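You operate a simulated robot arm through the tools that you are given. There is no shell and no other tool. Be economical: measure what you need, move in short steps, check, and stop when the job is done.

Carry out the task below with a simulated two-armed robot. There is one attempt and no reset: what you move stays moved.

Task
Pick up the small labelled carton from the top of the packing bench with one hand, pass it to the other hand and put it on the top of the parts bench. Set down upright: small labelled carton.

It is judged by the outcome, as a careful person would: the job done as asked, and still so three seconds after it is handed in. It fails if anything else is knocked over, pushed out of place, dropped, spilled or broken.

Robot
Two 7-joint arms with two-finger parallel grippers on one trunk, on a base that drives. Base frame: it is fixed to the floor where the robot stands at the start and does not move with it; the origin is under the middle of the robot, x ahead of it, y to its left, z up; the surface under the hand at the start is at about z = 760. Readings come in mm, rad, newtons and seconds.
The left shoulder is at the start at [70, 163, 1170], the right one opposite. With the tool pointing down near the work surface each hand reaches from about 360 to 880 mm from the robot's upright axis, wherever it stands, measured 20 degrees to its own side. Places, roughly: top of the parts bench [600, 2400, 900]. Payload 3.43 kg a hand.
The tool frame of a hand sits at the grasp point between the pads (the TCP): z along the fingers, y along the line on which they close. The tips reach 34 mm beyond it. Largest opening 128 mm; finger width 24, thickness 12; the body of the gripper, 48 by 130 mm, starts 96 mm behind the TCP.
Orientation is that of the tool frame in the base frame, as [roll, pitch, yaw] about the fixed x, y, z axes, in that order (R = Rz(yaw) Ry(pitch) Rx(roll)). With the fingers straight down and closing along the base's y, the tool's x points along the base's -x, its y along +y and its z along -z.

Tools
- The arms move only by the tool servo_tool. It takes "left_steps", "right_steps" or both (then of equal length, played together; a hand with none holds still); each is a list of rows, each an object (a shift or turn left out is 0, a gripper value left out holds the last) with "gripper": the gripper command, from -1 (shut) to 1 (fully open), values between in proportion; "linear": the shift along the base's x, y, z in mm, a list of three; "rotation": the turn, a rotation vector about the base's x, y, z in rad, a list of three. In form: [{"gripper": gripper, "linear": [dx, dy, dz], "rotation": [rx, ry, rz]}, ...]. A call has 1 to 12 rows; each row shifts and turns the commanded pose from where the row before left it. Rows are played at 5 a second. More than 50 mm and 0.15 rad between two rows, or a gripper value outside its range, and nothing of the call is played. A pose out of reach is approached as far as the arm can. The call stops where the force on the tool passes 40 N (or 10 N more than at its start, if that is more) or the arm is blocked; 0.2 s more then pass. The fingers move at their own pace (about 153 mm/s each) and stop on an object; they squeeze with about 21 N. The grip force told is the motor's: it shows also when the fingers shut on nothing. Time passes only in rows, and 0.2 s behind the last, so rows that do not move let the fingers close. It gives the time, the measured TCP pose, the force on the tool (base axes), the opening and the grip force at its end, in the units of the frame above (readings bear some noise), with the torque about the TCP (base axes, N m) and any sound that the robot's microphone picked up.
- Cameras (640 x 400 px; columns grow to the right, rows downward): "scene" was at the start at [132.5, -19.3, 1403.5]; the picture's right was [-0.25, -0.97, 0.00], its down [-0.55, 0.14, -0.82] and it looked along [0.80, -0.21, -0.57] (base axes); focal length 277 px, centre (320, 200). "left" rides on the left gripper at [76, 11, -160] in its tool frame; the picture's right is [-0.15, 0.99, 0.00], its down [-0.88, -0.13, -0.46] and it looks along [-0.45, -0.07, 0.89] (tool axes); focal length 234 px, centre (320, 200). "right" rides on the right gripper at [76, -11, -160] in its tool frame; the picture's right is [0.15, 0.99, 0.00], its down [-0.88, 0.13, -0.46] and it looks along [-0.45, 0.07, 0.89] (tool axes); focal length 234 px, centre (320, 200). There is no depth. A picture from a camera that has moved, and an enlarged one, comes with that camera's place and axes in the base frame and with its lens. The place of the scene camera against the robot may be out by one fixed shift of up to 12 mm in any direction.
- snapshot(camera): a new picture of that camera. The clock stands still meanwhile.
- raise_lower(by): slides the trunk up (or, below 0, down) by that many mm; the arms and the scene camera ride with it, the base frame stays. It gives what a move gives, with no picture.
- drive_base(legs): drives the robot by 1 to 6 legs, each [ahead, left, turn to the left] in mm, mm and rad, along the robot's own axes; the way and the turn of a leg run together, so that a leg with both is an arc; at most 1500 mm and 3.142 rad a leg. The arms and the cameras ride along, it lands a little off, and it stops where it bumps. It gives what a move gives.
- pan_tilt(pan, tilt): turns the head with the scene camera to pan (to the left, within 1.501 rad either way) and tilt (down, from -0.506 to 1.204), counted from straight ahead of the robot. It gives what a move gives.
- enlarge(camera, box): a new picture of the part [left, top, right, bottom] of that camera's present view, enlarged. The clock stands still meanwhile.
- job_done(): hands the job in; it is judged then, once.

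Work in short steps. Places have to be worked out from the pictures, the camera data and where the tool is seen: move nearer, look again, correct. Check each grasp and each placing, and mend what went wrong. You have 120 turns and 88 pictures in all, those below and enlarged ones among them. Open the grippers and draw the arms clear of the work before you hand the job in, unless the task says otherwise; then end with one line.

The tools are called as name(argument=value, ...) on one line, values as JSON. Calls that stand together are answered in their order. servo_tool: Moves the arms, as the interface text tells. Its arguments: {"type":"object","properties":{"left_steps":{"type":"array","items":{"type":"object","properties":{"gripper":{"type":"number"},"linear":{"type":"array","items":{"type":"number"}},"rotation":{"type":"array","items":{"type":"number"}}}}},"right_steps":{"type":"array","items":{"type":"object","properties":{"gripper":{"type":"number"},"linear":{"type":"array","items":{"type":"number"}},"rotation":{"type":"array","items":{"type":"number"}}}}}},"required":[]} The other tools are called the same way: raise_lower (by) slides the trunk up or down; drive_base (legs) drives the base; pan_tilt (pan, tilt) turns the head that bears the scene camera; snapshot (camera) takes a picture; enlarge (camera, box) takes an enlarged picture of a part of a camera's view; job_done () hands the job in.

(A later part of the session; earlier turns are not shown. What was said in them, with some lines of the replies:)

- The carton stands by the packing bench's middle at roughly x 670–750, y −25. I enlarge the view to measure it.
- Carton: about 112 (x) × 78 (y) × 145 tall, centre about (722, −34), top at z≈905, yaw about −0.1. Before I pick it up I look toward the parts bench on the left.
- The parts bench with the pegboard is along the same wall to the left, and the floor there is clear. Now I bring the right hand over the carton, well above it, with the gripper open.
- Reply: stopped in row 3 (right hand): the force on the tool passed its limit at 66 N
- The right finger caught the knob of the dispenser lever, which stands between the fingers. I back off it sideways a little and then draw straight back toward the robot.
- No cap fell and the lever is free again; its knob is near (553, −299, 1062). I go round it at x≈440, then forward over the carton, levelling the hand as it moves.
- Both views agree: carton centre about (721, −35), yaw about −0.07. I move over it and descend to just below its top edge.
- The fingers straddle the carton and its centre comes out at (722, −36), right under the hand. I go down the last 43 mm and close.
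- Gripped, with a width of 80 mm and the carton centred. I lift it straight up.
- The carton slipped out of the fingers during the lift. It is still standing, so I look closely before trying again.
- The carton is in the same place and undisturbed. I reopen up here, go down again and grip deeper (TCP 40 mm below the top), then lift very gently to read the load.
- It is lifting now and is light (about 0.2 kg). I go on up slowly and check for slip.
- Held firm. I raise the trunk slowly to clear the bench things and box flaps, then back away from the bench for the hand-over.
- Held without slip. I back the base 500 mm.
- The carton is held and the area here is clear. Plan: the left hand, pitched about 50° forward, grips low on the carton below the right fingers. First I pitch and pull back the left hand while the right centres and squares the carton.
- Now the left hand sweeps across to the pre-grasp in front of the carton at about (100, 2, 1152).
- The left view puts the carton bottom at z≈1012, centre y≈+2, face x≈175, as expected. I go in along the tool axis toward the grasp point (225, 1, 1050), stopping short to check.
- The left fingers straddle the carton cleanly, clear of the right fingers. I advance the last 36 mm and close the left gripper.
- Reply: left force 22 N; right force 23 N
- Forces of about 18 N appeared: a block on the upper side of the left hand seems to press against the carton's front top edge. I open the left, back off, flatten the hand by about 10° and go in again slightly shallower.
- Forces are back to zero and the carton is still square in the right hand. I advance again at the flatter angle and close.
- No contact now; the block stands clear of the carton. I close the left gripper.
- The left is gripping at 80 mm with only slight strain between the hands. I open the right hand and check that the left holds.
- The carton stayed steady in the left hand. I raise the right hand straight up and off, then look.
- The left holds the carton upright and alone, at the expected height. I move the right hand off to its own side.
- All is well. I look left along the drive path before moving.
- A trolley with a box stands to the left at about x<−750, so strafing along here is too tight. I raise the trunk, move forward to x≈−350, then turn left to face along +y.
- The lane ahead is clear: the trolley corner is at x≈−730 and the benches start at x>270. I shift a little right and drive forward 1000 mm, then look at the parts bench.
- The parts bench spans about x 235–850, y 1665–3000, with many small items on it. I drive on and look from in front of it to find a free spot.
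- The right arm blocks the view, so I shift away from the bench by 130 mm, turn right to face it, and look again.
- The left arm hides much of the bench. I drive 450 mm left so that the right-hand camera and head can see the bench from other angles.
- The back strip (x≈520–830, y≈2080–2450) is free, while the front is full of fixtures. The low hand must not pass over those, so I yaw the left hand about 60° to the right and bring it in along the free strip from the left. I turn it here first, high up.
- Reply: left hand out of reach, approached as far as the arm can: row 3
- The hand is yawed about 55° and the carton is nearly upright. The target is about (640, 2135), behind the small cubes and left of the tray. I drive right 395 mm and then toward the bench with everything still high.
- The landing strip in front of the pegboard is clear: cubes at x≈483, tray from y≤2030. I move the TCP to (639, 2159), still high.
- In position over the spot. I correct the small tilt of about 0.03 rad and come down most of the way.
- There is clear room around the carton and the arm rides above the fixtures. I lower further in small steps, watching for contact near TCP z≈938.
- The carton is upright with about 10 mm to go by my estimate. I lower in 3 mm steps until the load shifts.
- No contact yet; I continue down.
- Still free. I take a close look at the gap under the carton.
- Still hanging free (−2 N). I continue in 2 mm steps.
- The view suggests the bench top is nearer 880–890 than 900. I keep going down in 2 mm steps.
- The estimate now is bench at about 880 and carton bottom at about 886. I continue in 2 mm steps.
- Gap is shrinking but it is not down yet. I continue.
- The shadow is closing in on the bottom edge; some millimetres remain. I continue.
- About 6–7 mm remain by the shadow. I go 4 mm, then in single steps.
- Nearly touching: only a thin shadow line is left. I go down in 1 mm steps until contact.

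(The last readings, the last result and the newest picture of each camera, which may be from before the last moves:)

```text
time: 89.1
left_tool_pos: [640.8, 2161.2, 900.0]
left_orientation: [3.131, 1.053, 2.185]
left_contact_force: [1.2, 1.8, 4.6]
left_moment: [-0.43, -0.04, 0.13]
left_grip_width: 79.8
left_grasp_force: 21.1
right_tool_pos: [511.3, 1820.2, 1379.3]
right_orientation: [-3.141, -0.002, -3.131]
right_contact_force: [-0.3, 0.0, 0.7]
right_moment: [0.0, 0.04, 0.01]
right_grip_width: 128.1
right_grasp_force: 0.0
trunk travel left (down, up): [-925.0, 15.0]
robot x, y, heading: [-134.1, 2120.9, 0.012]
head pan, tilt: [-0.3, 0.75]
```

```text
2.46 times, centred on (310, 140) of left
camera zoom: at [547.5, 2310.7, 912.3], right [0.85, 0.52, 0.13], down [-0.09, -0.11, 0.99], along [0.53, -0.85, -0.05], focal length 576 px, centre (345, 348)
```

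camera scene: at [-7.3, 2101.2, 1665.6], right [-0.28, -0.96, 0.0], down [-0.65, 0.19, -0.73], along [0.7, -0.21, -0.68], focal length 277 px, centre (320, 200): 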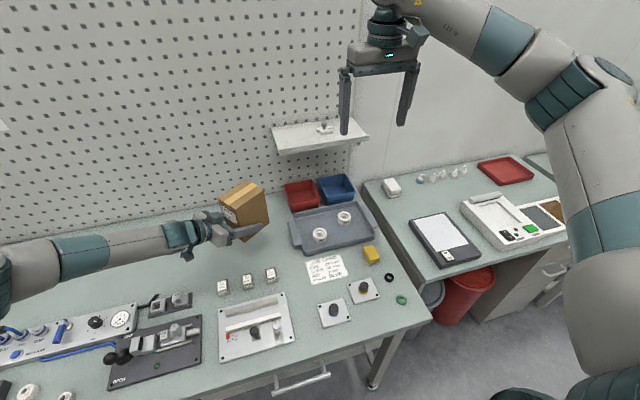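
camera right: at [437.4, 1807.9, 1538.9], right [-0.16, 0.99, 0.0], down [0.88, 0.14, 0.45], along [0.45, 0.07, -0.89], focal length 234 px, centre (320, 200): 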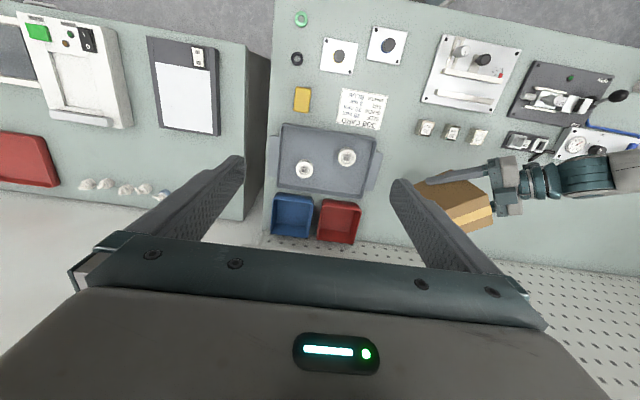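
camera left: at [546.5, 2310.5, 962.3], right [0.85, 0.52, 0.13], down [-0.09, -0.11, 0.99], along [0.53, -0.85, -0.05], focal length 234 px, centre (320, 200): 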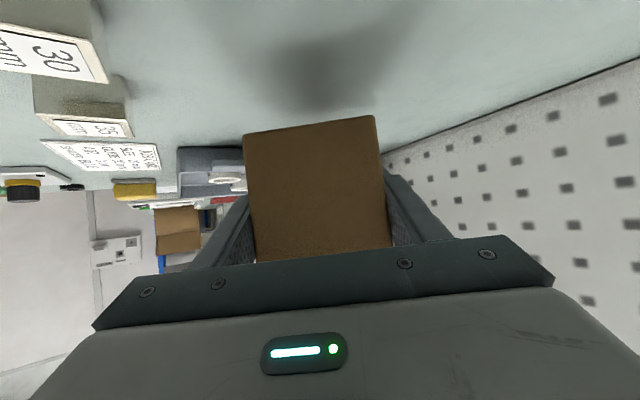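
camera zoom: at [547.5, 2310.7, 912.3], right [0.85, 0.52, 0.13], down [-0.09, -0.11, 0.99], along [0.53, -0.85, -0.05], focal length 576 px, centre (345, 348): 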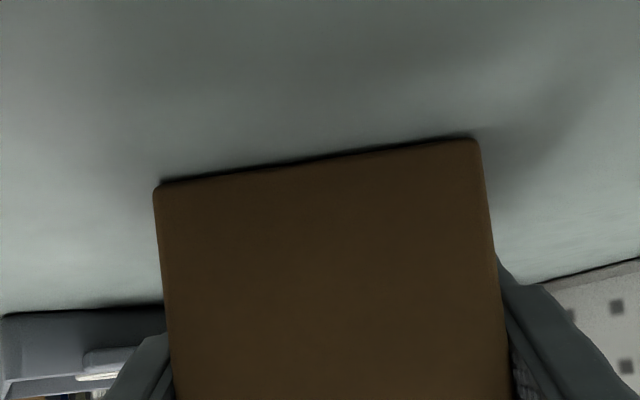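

Contact: the force changed to +4.6 N up. The carton stands on the bench, so I open the left gripper.

servo_tool(left_steps=[{"gripper": 0.0}, {"gripper": 1}, {}])

enlarge(camera="scene", box=[80, 150, 340, 320])

snapshot(camera="left")

```text
time: 89.9
left_tool_pos: [641.2, 2160.3, 899.1]
left_orientation: [3.131, 1.049, 2.184]
left_contact_force: [0.6, -0.1, 0.7]
left_moment: [0.03, 0.01, 0.0]
left_grip_width: 127.9
left_grasp_force: 0.1
right_tool_pos: [511.3, 1820.2, 1379.0]
right_orientation: [-3.141, -0.002, -3.131]
right_contact_force: [0.2, 1.4, 0.3]
right_moment: [0.0, 0.04, 0.02]
right_grip_width: 127.9
right_grasp_force: 0.1
trunk travel left (down, up): [-925.0, 15.0]
robot x, y, heading: [-134.7, 2118.9, 0.008]
head pan, tilt: [-0.3, 0.75]
```

```text
2.35 times, centred on (210, 235) of scene
camera zoom: at [-7.7, 2101.2, 1665.6], right [-0.28, -0.96, 0.0], down [-0.65, 0.19, -0.73], along [0.7, -0.21, -0.68], focal length 652 px, centre (579, 118)
```

zoom: 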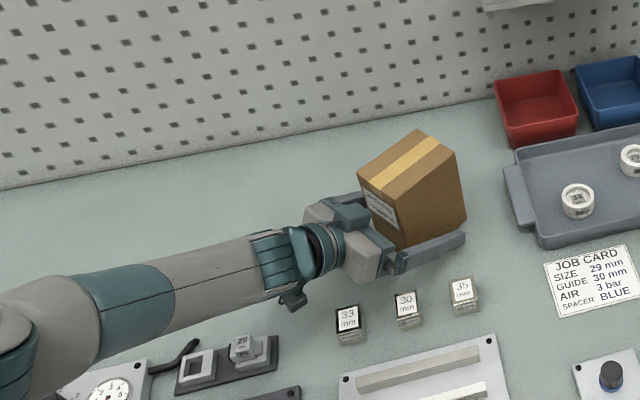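

```text
25 pictures are left
camera left: at [547.0, 2310.5, 911.4], right [0.85, 0.52, 0.13], down [-0.09, -0.11, 0.99], along [0.53, -0.85, -0.05], focal length 234 px, centre (320, 200)
```

left: 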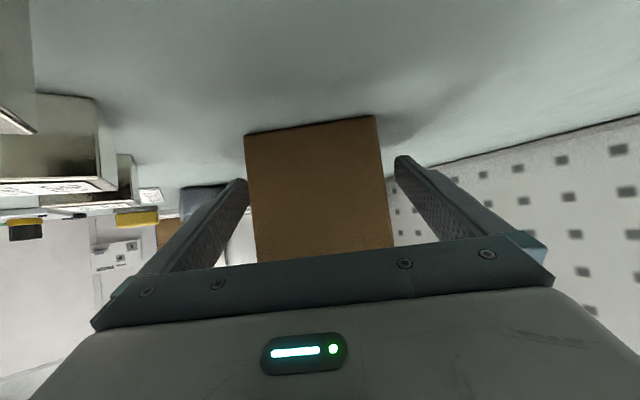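

The carton stands free and upright between the open fingers. I back the hand out along its own axis, then raise it.

servo_tool(left_steps=[{"linear": [-10, 14, 10]}, {"linear": [-20, 28, 20]}, {"linear": [-20, 28, 20]}, {"linear": [-20, 28, 20]}, {"linear": [-10, 14, 40]}, {"linear": [0, 0, 45]}, {"linear": [0, 0, 45]}, {"linear": [0, 0, 45]}])

snapshot(camera="scene")

```text
time: 91.7
left_tool_pos: [555.4, 2269.4, 1143.0]
left_orientation: [3.133, 1.051, 2.185]
left_contact_force: [0.1, -0.3, -1.0]
left_moment: [-0.02, -0.06, 0.01]
left_grip_width: 128.0
left_grasp_force: 0.0
right_tool_pos: [510.6, 1822.1, 1379.7]
right_orientation: [-3.139, -0.001, -3.13]
right_contact_force: [0.0, 0.8, 0.4]
right_moment: [0.03, -0.01, 0.0]
right_grip_width: 127.9
right_grasp_force: 0.1
trunk travel left (down, up): [-925.0, 15.0]
robot x, y, heading: [-132.3, 2124.6, 0.014]
head pan, tilt: [-0.3, 0.75]
```

```text
24 pictures are left
camera scene: at [-9.1, 2100.7, 1665.7], right [-0.28, -0.96, 0.0], down [-0.65, 0.19, -0.73], along [0.7, -0.21, -0.68], focal length 277 px, centre (320, 200)
```

scene: 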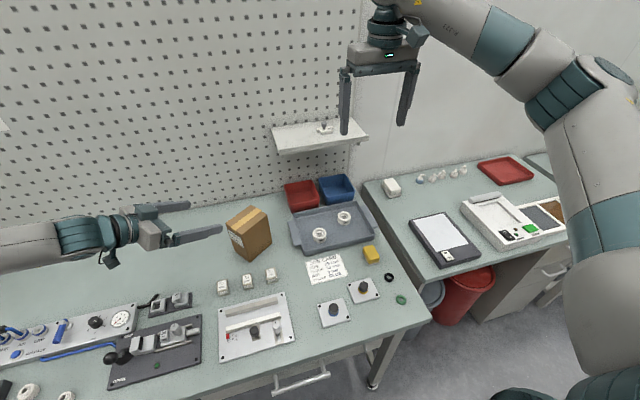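

The carton stands upright on the parts bench, nothing else was disturbed and both hands are high and clear. I back the base off a little and take a last look.

drive_base(legs=[[-300, 0, 0]])

snapshot(camera="scene")

```text
time: 93.7
left_tool_pos: [263.3, 2261.1, 1141.4]
left_orientation: [3.137, 1.049, 2.177]
left_contact_force: [0.5, -0.7, -1.1]
left_moment: [-0.04, 0.02, -0.02]
left_grip_width: 128.0
left_grasp_force: 0.1
right_tool_pos: [214.4, 1812.3, 1377.7]
right_orientation: [-3.14, -0.003, -3.136]
right_contact_force: [0.0, -0.1, -0.6]
right_moment: [-0.01, 0.05, -0.03]
right_grip_width: 127.8
right_grasp_force: 0.1
trunk travel left (down, up): [-925.0, 15.0]
robot x, y, heading: [-427.3, 2124.0, 0.004]
head pan, tilt: [-0.3, 0.75]
```

```text
23 pictures are left
camera scene: at [-301.7, 2097.7, 1665.3], right [-0.29, -0.96, 0.0], down [-0.65, 0.2, -0.73], along [0.7, -0.21, -0.68], focal length 277 px, centre (320, 200)
```

scene: 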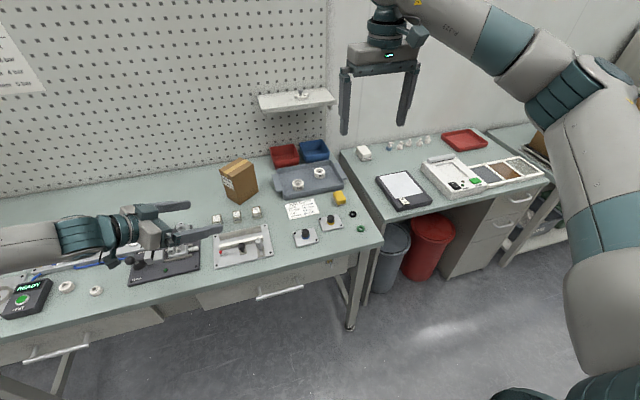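

The carton is standing upright on the parts bench, with both hands open and clear, so I hand the job in.

job_done()

```text
The job is handed in.
```

The carton was picked up with the right hand, passed to the left, and now stands upright on the parts bench; on the way the right hand bumped a dispenser lever, and the first lift slipped, but no caps fell and nothing looked out of place.
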